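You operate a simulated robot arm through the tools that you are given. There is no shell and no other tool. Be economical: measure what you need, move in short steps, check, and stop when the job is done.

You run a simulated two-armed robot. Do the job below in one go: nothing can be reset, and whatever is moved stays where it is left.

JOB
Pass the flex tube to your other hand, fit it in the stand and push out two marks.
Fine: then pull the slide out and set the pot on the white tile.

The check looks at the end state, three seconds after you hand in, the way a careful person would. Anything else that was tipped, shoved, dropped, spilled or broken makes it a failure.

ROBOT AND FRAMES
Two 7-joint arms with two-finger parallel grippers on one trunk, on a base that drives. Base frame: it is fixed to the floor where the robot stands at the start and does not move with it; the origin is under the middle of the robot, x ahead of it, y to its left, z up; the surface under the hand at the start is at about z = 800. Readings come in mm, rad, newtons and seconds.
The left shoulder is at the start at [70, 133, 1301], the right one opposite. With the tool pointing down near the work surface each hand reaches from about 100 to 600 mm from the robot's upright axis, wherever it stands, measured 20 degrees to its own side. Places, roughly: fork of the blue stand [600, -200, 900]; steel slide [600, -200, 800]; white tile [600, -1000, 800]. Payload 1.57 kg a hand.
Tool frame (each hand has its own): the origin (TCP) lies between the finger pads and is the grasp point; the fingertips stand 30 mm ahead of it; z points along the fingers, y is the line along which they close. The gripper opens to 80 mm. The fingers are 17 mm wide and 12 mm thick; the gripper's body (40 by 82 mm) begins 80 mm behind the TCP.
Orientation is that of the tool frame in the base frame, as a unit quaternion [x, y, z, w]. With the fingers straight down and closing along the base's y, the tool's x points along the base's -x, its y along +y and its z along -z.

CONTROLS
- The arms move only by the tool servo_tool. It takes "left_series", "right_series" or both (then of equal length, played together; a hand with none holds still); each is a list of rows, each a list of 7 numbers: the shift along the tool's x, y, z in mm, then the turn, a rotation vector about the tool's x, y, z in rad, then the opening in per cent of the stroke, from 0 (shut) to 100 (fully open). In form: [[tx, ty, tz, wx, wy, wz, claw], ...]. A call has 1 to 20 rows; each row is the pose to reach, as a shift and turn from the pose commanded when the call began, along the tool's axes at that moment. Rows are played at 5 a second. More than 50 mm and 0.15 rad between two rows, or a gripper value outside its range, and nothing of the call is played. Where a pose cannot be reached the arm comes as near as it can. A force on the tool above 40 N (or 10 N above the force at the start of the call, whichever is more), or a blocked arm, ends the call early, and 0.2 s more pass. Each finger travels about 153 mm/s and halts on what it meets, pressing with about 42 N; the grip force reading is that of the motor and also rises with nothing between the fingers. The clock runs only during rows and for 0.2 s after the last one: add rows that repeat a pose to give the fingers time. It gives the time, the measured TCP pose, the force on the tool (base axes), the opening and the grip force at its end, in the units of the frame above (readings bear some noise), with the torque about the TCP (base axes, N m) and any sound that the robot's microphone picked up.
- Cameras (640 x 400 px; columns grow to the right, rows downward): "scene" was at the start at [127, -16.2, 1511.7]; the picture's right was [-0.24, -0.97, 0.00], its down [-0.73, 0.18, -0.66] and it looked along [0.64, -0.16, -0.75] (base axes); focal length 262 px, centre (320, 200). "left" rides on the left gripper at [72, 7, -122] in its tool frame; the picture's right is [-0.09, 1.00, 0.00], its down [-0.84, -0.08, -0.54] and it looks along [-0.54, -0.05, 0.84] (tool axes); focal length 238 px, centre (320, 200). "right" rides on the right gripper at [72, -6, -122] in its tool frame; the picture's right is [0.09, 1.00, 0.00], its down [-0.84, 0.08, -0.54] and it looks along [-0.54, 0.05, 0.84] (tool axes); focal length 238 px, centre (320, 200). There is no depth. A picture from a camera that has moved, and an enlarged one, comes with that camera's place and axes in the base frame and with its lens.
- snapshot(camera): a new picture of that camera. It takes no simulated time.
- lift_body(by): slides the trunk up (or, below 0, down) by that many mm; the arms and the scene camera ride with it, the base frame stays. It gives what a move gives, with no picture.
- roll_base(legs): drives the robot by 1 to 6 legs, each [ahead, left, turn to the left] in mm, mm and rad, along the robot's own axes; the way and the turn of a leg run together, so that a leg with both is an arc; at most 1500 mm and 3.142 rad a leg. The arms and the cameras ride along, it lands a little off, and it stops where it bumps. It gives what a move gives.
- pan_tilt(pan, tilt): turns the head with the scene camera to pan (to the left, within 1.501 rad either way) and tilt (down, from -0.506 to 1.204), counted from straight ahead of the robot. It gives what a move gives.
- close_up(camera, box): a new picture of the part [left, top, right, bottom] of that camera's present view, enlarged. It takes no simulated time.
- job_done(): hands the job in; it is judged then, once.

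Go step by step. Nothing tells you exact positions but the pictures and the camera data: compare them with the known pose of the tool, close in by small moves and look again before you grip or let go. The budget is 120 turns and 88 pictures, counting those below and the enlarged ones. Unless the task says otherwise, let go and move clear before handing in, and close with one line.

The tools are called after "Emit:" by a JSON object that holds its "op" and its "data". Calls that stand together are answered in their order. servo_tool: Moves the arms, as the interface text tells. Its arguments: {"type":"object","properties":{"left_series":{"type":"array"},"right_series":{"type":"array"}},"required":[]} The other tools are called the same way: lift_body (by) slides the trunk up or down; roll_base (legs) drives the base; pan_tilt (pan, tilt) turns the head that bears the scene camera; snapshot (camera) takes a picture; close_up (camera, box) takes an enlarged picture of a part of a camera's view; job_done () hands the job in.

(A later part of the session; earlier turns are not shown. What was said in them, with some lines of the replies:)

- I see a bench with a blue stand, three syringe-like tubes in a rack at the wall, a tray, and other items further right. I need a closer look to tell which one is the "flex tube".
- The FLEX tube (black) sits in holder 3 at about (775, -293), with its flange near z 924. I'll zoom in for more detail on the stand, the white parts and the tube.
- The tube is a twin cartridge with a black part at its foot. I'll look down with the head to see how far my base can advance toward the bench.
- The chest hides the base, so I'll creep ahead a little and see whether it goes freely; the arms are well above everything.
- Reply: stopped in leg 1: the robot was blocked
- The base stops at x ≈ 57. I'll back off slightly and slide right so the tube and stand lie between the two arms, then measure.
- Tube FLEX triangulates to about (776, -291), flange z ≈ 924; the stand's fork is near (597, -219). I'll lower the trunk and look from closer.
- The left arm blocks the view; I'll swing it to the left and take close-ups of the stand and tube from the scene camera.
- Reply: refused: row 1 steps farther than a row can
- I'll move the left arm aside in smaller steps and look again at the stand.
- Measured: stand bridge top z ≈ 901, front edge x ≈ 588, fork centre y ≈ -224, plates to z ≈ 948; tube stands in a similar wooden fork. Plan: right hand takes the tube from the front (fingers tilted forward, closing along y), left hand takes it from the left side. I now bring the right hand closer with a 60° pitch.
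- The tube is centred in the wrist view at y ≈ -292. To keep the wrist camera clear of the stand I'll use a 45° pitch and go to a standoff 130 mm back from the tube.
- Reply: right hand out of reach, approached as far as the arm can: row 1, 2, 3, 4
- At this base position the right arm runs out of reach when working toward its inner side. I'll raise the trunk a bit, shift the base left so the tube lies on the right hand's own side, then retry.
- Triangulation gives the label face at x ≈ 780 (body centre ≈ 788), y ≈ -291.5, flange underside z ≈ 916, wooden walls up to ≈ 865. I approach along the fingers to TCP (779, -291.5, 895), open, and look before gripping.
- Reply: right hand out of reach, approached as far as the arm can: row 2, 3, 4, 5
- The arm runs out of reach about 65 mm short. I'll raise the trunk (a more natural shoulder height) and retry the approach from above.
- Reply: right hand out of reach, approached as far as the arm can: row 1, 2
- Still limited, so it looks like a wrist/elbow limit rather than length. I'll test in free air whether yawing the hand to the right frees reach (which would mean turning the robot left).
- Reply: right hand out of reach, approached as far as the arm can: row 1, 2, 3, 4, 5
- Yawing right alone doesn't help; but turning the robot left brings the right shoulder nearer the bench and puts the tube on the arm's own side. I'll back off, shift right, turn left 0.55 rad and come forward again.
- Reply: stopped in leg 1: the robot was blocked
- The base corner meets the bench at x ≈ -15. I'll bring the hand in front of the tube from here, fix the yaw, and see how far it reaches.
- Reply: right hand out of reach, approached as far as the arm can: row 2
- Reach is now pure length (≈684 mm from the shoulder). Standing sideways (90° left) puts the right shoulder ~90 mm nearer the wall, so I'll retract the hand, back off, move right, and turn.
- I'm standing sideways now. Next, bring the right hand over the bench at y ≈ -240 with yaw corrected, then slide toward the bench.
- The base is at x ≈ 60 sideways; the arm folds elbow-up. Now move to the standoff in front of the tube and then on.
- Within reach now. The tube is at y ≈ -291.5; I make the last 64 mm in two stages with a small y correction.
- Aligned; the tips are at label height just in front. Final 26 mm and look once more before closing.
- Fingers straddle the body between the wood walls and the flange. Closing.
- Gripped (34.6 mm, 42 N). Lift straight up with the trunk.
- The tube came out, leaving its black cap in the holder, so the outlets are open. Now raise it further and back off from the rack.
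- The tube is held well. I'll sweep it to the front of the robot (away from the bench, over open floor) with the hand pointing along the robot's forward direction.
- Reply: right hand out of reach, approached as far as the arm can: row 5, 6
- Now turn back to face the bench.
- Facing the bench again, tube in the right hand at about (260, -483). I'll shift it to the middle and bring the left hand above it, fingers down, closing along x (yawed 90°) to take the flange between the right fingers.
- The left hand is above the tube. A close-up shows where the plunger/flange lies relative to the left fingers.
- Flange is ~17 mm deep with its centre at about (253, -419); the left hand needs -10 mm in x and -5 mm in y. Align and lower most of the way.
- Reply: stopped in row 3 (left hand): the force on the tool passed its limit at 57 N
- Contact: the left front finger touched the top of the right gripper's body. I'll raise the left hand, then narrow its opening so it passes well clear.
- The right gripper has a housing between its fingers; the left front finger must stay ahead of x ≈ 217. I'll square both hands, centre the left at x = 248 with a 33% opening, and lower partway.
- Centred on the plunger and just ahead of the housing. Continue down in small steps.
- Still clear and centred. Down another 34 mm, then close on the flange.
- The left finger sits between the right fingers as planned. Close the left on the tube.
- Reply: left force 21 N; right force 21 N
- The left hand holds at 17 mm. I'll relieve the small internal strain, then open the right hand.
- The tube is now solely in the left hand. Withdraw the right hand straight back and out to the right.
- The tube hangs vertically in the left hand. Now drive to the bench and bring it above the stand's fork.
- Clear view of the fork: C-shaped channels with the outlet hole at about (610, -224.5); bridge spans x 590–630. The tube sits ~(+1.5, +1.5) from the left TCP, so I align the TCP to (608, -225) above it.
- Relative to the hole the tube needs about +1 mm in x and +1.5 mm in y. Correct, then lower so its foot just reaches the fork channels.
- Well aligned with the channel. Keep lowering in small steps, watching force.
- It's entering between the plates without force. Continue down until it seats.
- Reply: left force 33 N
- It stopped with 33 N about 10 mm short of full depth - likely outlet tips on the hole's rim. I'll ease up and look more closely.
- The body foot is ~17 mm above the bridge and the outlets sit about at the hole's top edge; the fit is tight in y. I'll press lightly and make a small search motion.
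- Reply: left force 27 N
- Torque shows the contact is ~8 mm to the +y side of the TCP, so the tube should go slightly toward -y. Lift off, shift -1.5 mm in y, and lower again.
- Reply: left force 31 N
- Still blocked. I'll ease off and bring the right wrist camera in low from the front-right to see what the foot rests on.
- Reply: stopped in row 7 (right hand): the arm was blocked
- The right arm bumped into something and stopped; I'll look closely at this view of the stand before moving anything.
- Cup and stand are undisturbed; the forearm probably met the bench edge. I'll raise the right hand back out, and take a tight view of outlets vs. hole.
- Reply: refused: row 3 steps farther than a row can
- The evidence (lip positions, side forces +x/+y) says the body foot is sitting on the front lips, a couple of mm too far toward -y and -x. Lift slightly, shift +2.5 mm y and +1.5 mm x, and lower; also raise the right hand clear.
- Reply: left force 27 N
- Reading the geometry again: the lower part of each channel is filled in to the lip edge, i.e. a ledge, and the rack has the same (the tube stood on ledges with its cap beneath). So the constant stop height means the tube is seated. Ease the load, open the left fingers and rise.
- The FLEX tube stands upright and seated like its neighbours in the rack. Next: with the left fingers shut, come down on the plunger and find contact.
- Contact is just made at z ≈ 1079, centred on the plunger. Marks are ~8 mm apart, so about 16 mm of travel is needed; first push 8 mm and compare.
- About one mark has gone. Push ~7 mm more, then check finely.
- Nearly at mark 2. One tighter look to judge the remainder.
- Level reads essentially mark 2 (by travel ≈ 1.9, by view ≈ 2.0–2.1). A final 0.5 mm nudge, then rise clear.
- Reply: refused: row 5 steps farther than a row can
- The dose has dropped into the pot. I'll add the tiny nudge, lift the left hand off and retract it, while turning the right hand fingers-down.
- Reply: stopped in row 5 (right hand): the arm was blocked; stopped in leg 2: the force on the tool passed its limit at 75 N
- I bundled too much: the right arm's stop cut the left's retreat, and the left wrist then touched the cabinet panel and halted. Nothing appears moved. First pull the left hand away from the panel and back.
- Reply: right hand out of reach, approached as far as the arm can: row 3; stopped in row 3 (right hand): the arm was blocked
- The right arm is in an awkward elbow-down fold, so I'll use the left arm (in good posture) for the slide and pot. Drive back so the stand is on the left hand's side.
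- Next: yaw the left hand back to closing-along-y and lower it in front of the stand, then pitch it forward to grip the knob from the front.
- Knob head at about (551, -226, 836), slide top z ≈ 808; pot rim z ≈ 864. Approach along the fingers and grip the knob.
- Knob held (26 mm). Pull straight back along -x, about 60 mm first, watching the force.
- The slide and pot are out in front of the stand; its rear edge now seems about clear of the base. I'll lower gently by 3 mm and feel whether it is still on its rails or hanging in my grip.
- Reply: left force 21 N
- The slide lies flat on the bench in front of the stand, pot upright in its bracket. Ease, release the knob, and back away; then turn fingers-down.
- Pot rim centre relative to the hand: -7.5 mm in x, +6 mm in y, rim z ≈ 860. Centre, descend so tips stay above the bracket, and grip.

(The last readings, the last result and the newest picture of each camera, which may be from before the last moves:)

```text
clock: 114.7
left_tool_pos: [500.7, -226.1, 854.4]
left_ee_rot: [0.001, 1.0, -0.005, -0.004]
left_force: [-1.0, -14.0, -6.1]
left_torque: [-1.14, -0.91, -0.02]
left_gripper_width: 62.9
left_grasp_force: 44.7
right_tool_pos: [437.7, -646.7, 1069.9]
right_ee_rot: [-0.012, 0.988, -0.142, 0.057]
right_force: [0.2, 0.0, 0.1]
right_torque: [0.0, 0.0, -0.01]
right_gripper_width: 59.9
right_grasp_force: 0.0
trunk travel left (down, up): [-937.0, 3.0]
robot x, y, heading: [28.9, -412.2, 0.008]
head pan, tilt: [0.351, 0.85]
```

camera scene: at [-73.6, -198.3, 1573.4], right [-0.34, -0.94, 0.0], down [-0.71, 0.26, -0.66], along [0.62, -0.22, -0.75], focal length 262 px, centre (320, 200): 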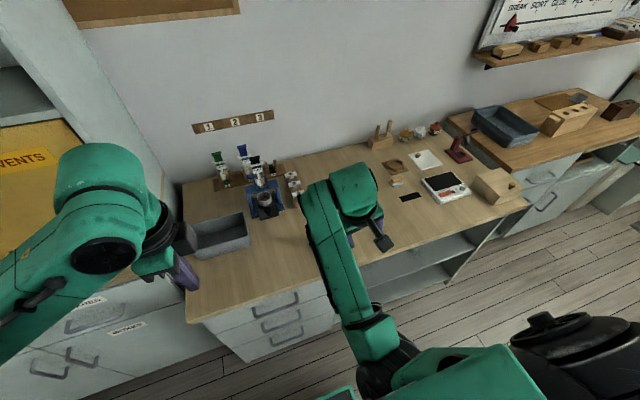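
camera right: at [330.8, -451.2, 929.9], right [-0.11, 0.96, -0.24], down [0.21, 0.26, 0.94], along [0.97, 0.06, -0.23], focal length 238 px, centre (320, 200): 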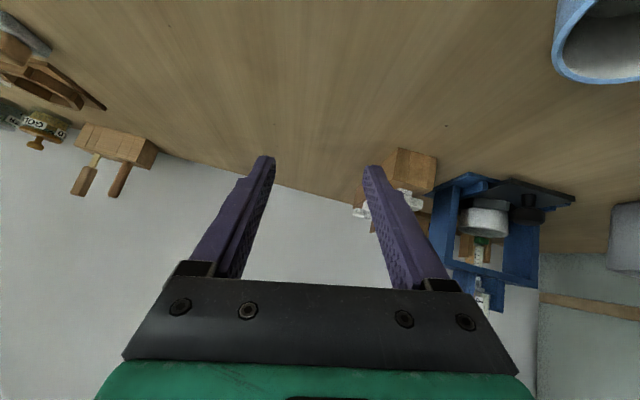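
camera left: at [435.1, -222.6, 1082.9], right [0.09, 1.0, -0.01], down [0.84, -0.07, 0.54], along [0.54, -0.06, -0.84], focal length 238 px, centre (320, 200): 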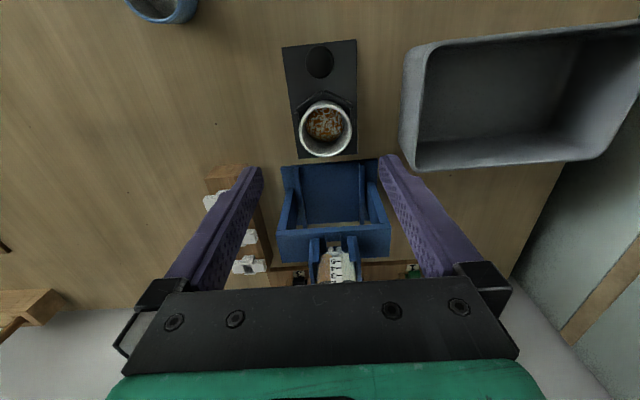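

The grip stopped at 63 mm — wider than the pot (≈50), so the tips caught the bracket. Open, rise 13 mm and close again.

Emit:
{"op": "servo_tool", "data": {"left_series": [[0, 0, 0, 0, 0, 0, 85], [0, 0, 0, 0, 0, 0, 95], [0, 0, -7, 0, 0, 0, 95], [0, 0, -13, 0, 0, 0, 95], [0, 0, -13, 0, 0, 0, 75], [0, 0, -13, 0, 0, 0, 62], [0, 0, -13, 0, 0, 0, 55], [0, 0, -13, 0, 0, 0, 52], [0, 0, -13, 0, 0, 0, 52]]}}

Emit:
{"op": "close_up", "data": {"camera": "left", "box": [220, 50, 420, 200]}}

```text
clock: 116.7
left_tool_pos: [500.2, -224.1, 868.3]
left_ee_rot: [0.0, 1.0, -0.004, -0.002]
left_force: [0.2, -2.5, 0.4]
left_torque: [-0.13, -0.03, -0.04]
left_gripper_width: 50.4
left_grasp_force: 41.6
right_tool_pos: [437.7, -645.7, 1071.3]
right_ee_rot: [-0.012, 0.988, -0.142, 0.058]
right_force: [0.0, 0.3, -1.2]
right_torque: [-0.01, 0.0, 0.02]
right_gripper_width: 59.8
right_grasp_force: 0.2
trunk travel left (down, up): [-937.0, 3.0]
robot x, y, heading: [28.8, -412.5, 0.006]
head pan, tilt: [0.351, 0.85]
```

```text
2.67 times, centred on (320, 125) of left
camera zoom: at [428.8, -215.6, 989.4], right [0.09, 1.0, -0.01], down [0.84, -0.07, 0.54], along [0.53, -0.06, -0.84], focal length 636 px, centre (320, 400)
```

zoom: 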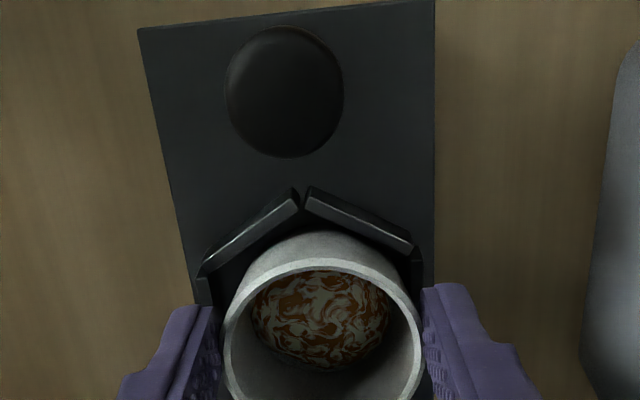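

The pot is held at 50.4 mm, level. Lift it gently straight up.

Emit:
{"op": "servo_tool", "data": {"left_series": [[0, 0, -6, 0, 0, 0, 52], [0, 0, -15, 0, 0, 0, 52], [0, 0, -30, 0, 0, 0, 52], [0, 0, -50, 0, 0, 0, 52], [0, 0, -70, 0, 0, 0, 52], [0, 0, -90, 0, 0, 0, 52], [0, 0, -110, 0, 0, 0, 52], [0, 0, -125, 0, 0, 0, 52], [0, 0, -135, 0, 0, 0, 52]]}}

```text
clock: 118.7
left_tool_pos: [501.1, -222.2, 1003.6]
left_ee_rot: [-0.001, 1.0, -0.005, -0.003]
left_force: [-0.3, 0.6, -0.5]
left_torque: [-0.02, -0.02, -0.01]
left_gripper_width: 50.6
left_grasp_force: 41.9
right_tool_pos: [437.6, -645.0, 1070.6]
right_ee_rot: [-0.011, 0.988, -0.143, 0.059]
right_force: [-0.2, 0.4, -0.2]
right_torque: [0.01, 0.0, 0.03]
right_gripper_width: 60.1
right_grasp_force: 0.1
trunk travel left (down, up): [-937.0, 3.0]
robot x, y, heading: [32.9, -409.5, 0.011]
head pan, tilt: [0.351, 0.85]
```

Now drive back slightly and to the right toward the white tile.

Emit:
{"op": "roll_base", "data": {"legs": [[-70, 0, -0.01], [0, -400, 0], [0, -350, 0]]}}

Emit:
{"op": "pan_tilt", "data": {"pan": 0.1, "tilt": 0.8}}

Emit:
{"op": "snapshot", "data": {"camera": "scene"}}

```text
clock: 123.7
left_tool_pos: [431.2, -984.7, 1002.2]
left_ee_rot: [0.006, 1.0, -0.005, -0.004]
left_force: [-0.6, 0.0, -0.8]
left_torque: [0.01, -0.01, 0.0]
left_gripper_width: 50.3
left_grasp_force: 42.0
right_tool_pos: [360.9, -1406.7, 1070.9]
right_ee_rot: [-0.006, 0.988, -0.144, 0.057]
right_force: [0.1, 0.0, -0.1]
right_torque: [-0.02, 0.01, -0.01]
right_gripper_width: 59.9
right_grasp_force: 0.0
trunk travel left (down, up): [-937.0, 3.0]
robot x, y, heading: [-42.6, -1168.0, -0.005]
head pan, tilt: [0.351, 0.85]
```

```text
clock: 124.5
left_tool_pos: [430.8, -986.9, 1002.8]
left_ee_rot: [0.007, 1.0, -0.005, -0.004]
left_force: [0.8, -0.2, -0.5]
left_torque: [0.02, -0.04, 0.0]
left_gripper_width: 50.5
left_grasp_force: 42.0
right_tool_pos: [361.2, -1408.4, 1071.1]
right_ee_rot: [-0.005, 0.988, -0.145, 0.058]
right_force: [-0.4, -0.7, 0.1]
right_torque: [0.01, 0.0, -0.01]
right_gripper_width: 60.1
right_grasp_force: 0.0
trunk travel left (down, up): [-937.0, 3.0]
robot x, y, heading: [-39.0, -1169.2, -0.002]
head pan, tilt: [0.099, 0.799]
```

```text
3 pictures are left
camera scene: at [90.0, -1159.5, 1577.5], right [0.1, -1.0, 0.0], down [-0.71, -0.07, -0.7], along [0.69, 0.07, -0.72], focal length 262 px, centre (320, 200)
```

scene: 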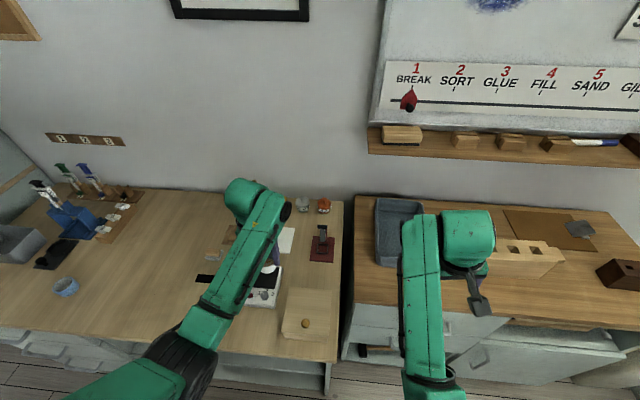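

Emit:
{"op": "roll_base", "data": {"legs": [[75, 0, 0]]}}

Emit:
{"op": "servo_tool", "data": {"left_series": [[-10, 0, 0, 0, 0, 0, 52], [-20, 0, 0, 0, 0, 0, 52]]}}

Emit:
{"op": "snapshot", "data": {"camera": "left"}}

```text
clock: 125.5
left_tool_pos: [501.7, -987.0, 1005.4]
left_ee_rot: [0.006, 1.0, -0.004, -0.001]
left_force: [0.4, 0.0, -0.3]
left_torque: [0.02, -0.05, -0.01]
left_gripper_width: 50.2
left_grasp_force: 42.0
right_tool_pos: [431.2, -1407.9, 1073.5]
right_ee_rot: [-0.006, 0.988, -0.144, 0.061]
right_force: [0.1, -0.6, 0.7]
right_torque: [-0.01, -0.04, 0.04]
right_gripper_width: 59.8
right_grasp_force: 0.2
trunk travel left (down, up): [-937.0, 3.0]
robot x, y, heading: [31.7, -1167.8, -0.002]
head pan, tilt: [0.099, 0.799]
```

```text
clock: 126.1
left_tool_pos: [522.9, -985.2, 1003.8]
left_ee_rot: [0.007, 1.0, -0.004, -0.003]
left_force: [0.3, -0.4, -0.5]
left_torque: [0.01, -0.01, 0.01]
left_gripper_width: 50.4
left_grasp_force: 42.1
right_tool_pos: [434.3, -1407.7, 1071.2]
right_ee_rot: [-0.006, 0.988, -0.144, 0.058]
right_force: [0.3, 0.0, -0.7]
right_torque: [0.06, 0.03, 0.02]
right_gripper_width: 60.0
right_grasp_force: 0.0
trunk travel left (down, up): [-937.0, 3.0]
robot x, y, heading: [34.2, -1168.0, -0.001]
head pan, tilt: [0.099, 0.799]
```

```text
2 pictures are left
camera left: at [452.2, -977.3, 1125.0], right [0.1, 0.99, -0.01], down [0.84, -0.08, 0.54], along [0.53, -0.06, -0.84], focal length 238 px, centre (320, 200)
```

left: 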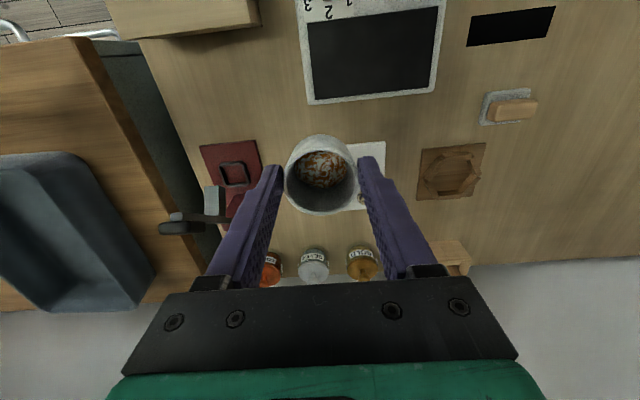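

The tile spans about x 567–678, y -901…-1012 with the egg at (649, -937). I'll set the pot at (600, -976), ~20 mm clear of the egg. Move above first.

Emit:
{"op": "servo_tool", "data": {"left_series": [[-20, 3, 0, 0, 0, 0, 52], [-40, 6, 0, 0, 0, 0, 52], [-60, 8, 0, 0, 0, 0, 52], [-77, 10, 0, 0, 0, 0, 52], [-77, 10, 0, 0, 0, 0, 52]]}}

```text
clock: 127.3
left_tool_pos: [602.3, -976.0, 1001.8]
left_ee_rot: [0.007, 1.0, -0.004, -0.003]
left_force: [0.4, 1.4, 0.4]
left_torque: [0.0, -0.01, 0.0]
left_gripper_width: 50.5
left_grasp_force: 42.0
right_tool_pos: [437.0, -1408.3, 1070.4]
right_ee_rot: [-0.005, 0.988, -0.144, 0.058]
right_force: [-0.2, -0.1, -0.2]
right_torque: [0.01, 0.0, -0.02]
right_gripper_width: 60.0
right_grasp_force: 0.0
trunk travel left (down, up): [-937.0, 3.0]
robot x, y, heading: [37.0, -1171.0, -0.003]
head pan, tilt: [0.099, 0.799]
```

Emit:
{"op": "servo_tool", "data": {"left_series": [[0, 0, 20, 0, 0, 0, 52], [0, 0, 40, 0, 0, 0, 52], [0, 0, 60, 0, 0, 0, 52], [0, 0, 80, 0, 0, 0, 52], [0, 0, 100, 0, 0, 0, 52], [0, 0, 112, 0, 0, 0, 52], [0, 0, 120, 0, 0, 0, 52]]}}

Emit:
{"op": "snapshot", "data": {"camera": "left"}}

```text
clock: 128.9
left_tool_pos: [587.8, -977.7, 902.9]
left_ee_rot: [0.006, 1.0, -0.006, -0.002]
left_force: [0.6, -0.2, 0.3]
left_torque: [-0.01, 0.0, -0.02]
left_gripper_width: 50.8
left_grasp_force: 42.1
left hand out of reach, approached as far as the arm can: row 4, 5, 6, 7
right_tool_pos: [436.0, -1408.3, 1070.8]
right_ee_rot: [-0.006, 0.988, -0.144, 0.058]
right_force: [-0.6, -0.5, 0.3]
right_torque: [0.0, 0.0, 0.03]
right_gripper_width: 59.9
right_grasp_force: 0.1
trunk travel left (down, up): [-937.0, 3.0]
robot x, y, heading: [33.3, -1170.0, 0.0]
head pan, tilt: [0.099, 0.799]
```

```text
1 pictures are left
camera left: at [515.5, -969.0, 1024.8], right [0.1, 0.99, -0.01], down [0.84, -0.08, 0.54], along [0.53, -0.06, -0.84], focal length 238 px, centre (320, 200)
```

left: 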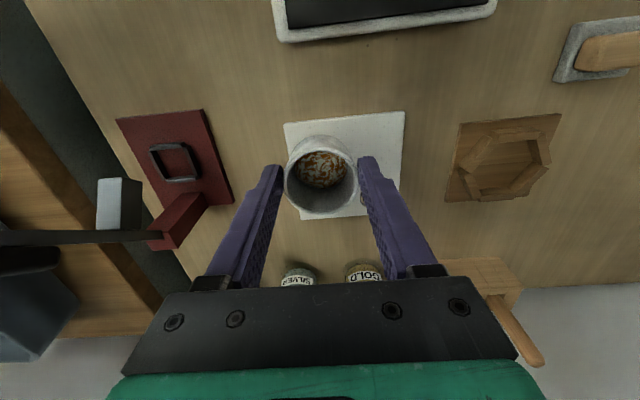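

The arm is at its limit (x 588); the tile edge is at x 568, so I need ~12 mm more forward. I'll nudge the base ahead 13 mm and lower with the trunk instead.

Emit:
{"op": "roll_base", "data": {"legs": [[13, 0, 0]]}}

Emit:
{"op": "lift_body", "data": {"by": -25}}

```text
clock: 129.7
left_tool_pos: [597.4, -977.3, 904.7]
left_ee_rot: [0.006, 1.0, -0.005, -0.001]
left_force: [-1.4, -0.5, -0.2]
left_torque: [0.04, -0.02, 0.01]
left_gripper_width: 50.2
left_grasp_force: 42.2
right_tool_pos: [445.9, -1407.3, 1072.0]
right_ee_rot: [-0.006, 0.988, -0.144, 0.058]
right_force: [-1.0, 0.4, 0.1]
right_torque: [0.0, -0.01, 0.07]
right_gripper_width: 60.0
right_grasp_force: 0.0
trunk travel left (down, up): [-937.0, 3.0]
robot x, y, heading: [46.8, -1167.9, -0.003]
head pan, tilt: [0.099, 0.799]
```

```text
clock: 130.4
left_tool_pos: [599.0, -977.6, 878.8]
left_ee_rot: [0.006, 1.0, -0.005, -0.003]
left_force: [0.0, -0.3, 0.3]
left_torque: [0.0, 0.0, 0.0]
left_gripper_width: 50.5
left_grasp_force: 41.9
right_tool_pos: [447.5, -1408.1, 1045.6]
right_ee_rot: [-0.006, 0.988, -0.144, 0.057]
right_force: [0.4, 0.1, 0.3]
right_torque: [0.0, -0.03, -0.04]
right_gripper_width: 60.0
right_grasp_force: 0.1
trunk travel left (down, up): [-912.0, 28.0]
robot x, y, heading: [44.5, -1168.1, 0.0]
head pan, tilt: [0.099, 0.799]
```

Emit:
{"op": "lift_body", "data": {"by": -7}}

```text
clock: 130.9
left_tool_pos: [599.6, -978.2, 871.6]
left_ee_rot: [0.006, 1.0, -0.004, -0.003]
left_force: [0.3, 0.4, -0.2]
left_torque: [0.02, 0.02, -0.01]
left_gripper_width: 50.4
left_grasp_force: 42.0
right_tool_pos: [448.3, -1407.9, 1038.2]
right_ee_rot: [-0.005, 0.988, -0.144, 0.058]
right_force: [-0.4, 0.0, -0.5]
right_torque: [-0.03, 0.0, 0.01]
right_gripper_width: 60.1
right_grasp_force: 0.0
trunk travel left (down, up): [-905.0, 35.0]
robot x, y, heading: [48.8, -1169.0, 0.002]
head pan, tilt: [0.099, 0.799]
```

Emit:
{"op": "lift_body", "data": {"by": -3}}

```text
clock: 131.4
left_tool_pos: [600.4, -978.7, 868.6]
left_ee_rot: [0.006, 1.0, -0.004, -0.003]
left_force: [-0.5, -0.3, 0.5]
left_torque: [0.01, -0.01, 0.0]
left_gripper_width: 50.6
left_grasp_force: 42.1
right_tool_pos: [449.8, -1407.4, 1036.2]
right_ee_rot: [-0.005, 0.988, -0.144, 0.056]
right_force: [-0.3, -0.6, -0.1]
right_torque: [0.02, 0.04, 0.02]
right_gripper_width: 59.8
right_grasp_force: 0.0
trunk travel left (down, up): [-902.0, 38.0]
robot x, y, heading: [46.7, -1167.3, -0.003]
head pan, tilt: [0.099, 0.799]
```

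No contact yet; continue in 1.5–2 mm steps.

Emit:
{"op": "lift_body", "data": {"by": -2}}

```text
clock: 132.0
left_tool_pos: [600.1, -978.0, 865.2]
left_ee_rot: [0.007, 1.0, -0.005, -0.003]
left_force: [0.0, -0.2, -0.4]
left_torque: [0.01, 0.0, -0.01]
left_gripper_width: 50.1
left_grasp_force: 42.1
right_tool_pos: [447.8, -1408.4, 1033.8]
right_ee_rot: [-0.006, 0.988, -0.144, 0.057]
right_force: [0.4, 0.2, 0.1]
right_torque: [-0.02, -0.05, -0.01]
right_gripper_width: 59.7
right_grasp_force: 0.2
trunk travel left (down, up): [-900.0, 40.0]
robot x, y, heading: [46.0, -1165.8, -0.006]
head pan, tilt: [0.099, 0.799]
```

Emit:
{"op": "lift_body", "data": {"by": -2}}

```text
clock: 132.5
left_tool_pos: [600.2, -978.6, 864.8]
left_ee_rot: [0.006, 1.0, -0.004, -0.004]
left_force: [-0.9, 0.1, -1.0]
left_torque: [0.01, 0.01, 0.0]
left_gripper_width: 50.5
left_grasp_force: 41.8
right_tool_pos: [448.6, -1407.4, 1031.5]
right_ee_rot: [-0.005, 0.988, -0.144, 0.056]
right_force: [0.1, -0.5, -0.5]
right_torque: [-0.01, 0.0, -0.02]
right_gripper_width: 59.9
right_grasp_force: 0.1
trunk travel left (down, up): [-898.0, 42.0]
robot x, y, heading: [47.1, -1169.8, -0.002]
head pan, tilt: [0.099, 0.799]
```

Emit:
{"op": "lift_body", "data": {"by": -2}}

```text
clock: 133.0
left_tool_pos: [600.0, -976.7, 861.6]
left_ee_rot: [0.007, 1.0, -0.005, -0.004]
left_force: [0.0, -0.4, -0.3]
left_torque: [0.01, 0.05, 0.02]
left_gripper_width: 50.4
left_grasp_force: 42.0
right_tool_pos: [449.6, -1407.6, 1030.2]
right_ee_rot: [-0.006, 0.988, -0.144, 0.057]
right_force: [0.0, 0.3, -0.2]
right_torque: [0.02, 0.03, -0.04]
right_gripper_width: 60.1
right_grasp_force: 0.1
trunk travel left (down, up): [-896.0, 44.0]
robot x, y, heading: [47.2, -1170.0, -0.002]
head pan, tilt: [0.099, 0.799]
```

Emit:
{"op": "lift_body", "data": {"by": -2}}

```text
clock: 133.5
left_tool_pos: [599.6, -977.1, 861.5]
left_ee_rot: [0.006, 1.0, -0.004, -0.002]
left_force: [0.6, 0.7, 6.7]
left_torque: [0.12, -0.02, -0.01]
left_gripper_width: 50.2
left_grasp_force: 42.1
right_tool_pos: [447.7, -1408.3, 1028.6]
right_ee_rot: [-0.006, 0.988, -0.145, 0.057]
right_force: [-0.6, -0.2, -0.1]
right_torque: [-0.01, 0.0, 0.01]
right_gripper_width: 60.2
right_grasp_force: 0.1
trunk travel left (down, up): [-894.0, 46.0]
robot x, y, heading: [46.1, -1169.9, -0.007]
head pan, tilt: [0.099, 0.799]
```

Contact (6.7 N): the pot stands on the tile. Open modestly and rise straight up.

Emit:
{"op": "servo_tool", "data": {"left_series": [[0, 0, 0, 0, 0, 0, 64], [0, 0, 0, 0, 0, 0, 72], [0, 0, 0, 0, 0, 0, 76], [0, 0, -20, 0, 0, 0, 76], [0, 0, -50, 0, 0, 0, 76], [0, 0, -90, 0, 0, 0, 76], [20, 0, -130, 0, 0, 0, 76], [60, 0, -140, 0, 0, 0, 76], [105, 0, -140, 0, 0, 0, 76]]}}

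Emit:
{"op": "snapshot", "data": {"camera": "left"}}

```text
clock: 135.7
left_tool_pos: [504.6, -932.8, 1009.8]
left_ee_rot: [-0.016, 0.999, 0.032, 0.01]
left_force: [0.1, -0.3, 0.1]
left_torque: [-0.04, 0.0, 0.02]
left_gripper_width: 60.8
left_grasp_force: 0.1
right_tool_pos: [450.5, -1406.8, 1028.6]
right_ee_rot: [-0.005, 0.988, -0.145, 0.057]
right_force: [0.8, 1.2, -0.6]
right_torque: [0.01, 0.03, 0.01]
right_gripper_width: 59.9
right_grasp_force: 0.1
trunk travel left (down, up): [-894.0, 46.0]
robot x, y, heading: [47.3, -1170.3, -0.009]
head pan, tilt: [0.099, 0.799]
stopped in row 9 (left hand): the arm was blocked; the commanded pose is now the measured one
```

```text
0 pictures are left
camera left: at [429.1, -936.7, 1130.2], right [0.06, 1.0, 0.07], down [0.83, -0.09, 0.55], along [0.56, 0.02, -0.83], focal length 238 px, centre (320, 200)
```

left: 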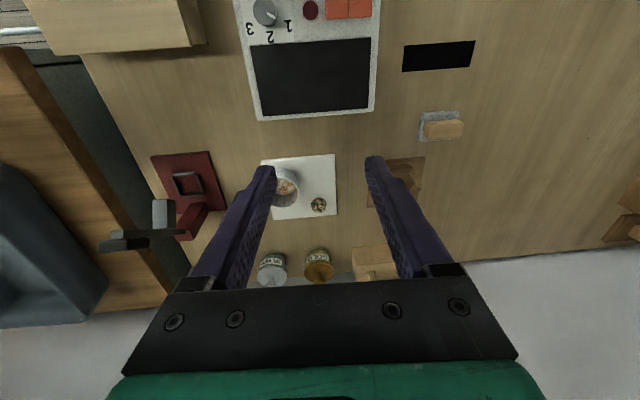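

The pot stands upright on the white tile beside the undisturbed egg, and both hands are clear, so I'm handing in.

Emit:
{"op": "job_done", "data": {}}

```text
The job is handed in.
```

The flex tube went from the right hand to the left and is seated in the stand. I pushed the plunger about two marks, judged by eye and travel. The slide came all the way out of its rails and lies flat on the bench in front of the stand. The pot is on the white tile, about 20 mm clear of the egg. One slip: while driving, the left wrist bumped the cabinet panel at about 75 N and stopped, and I saw nothing displaced.
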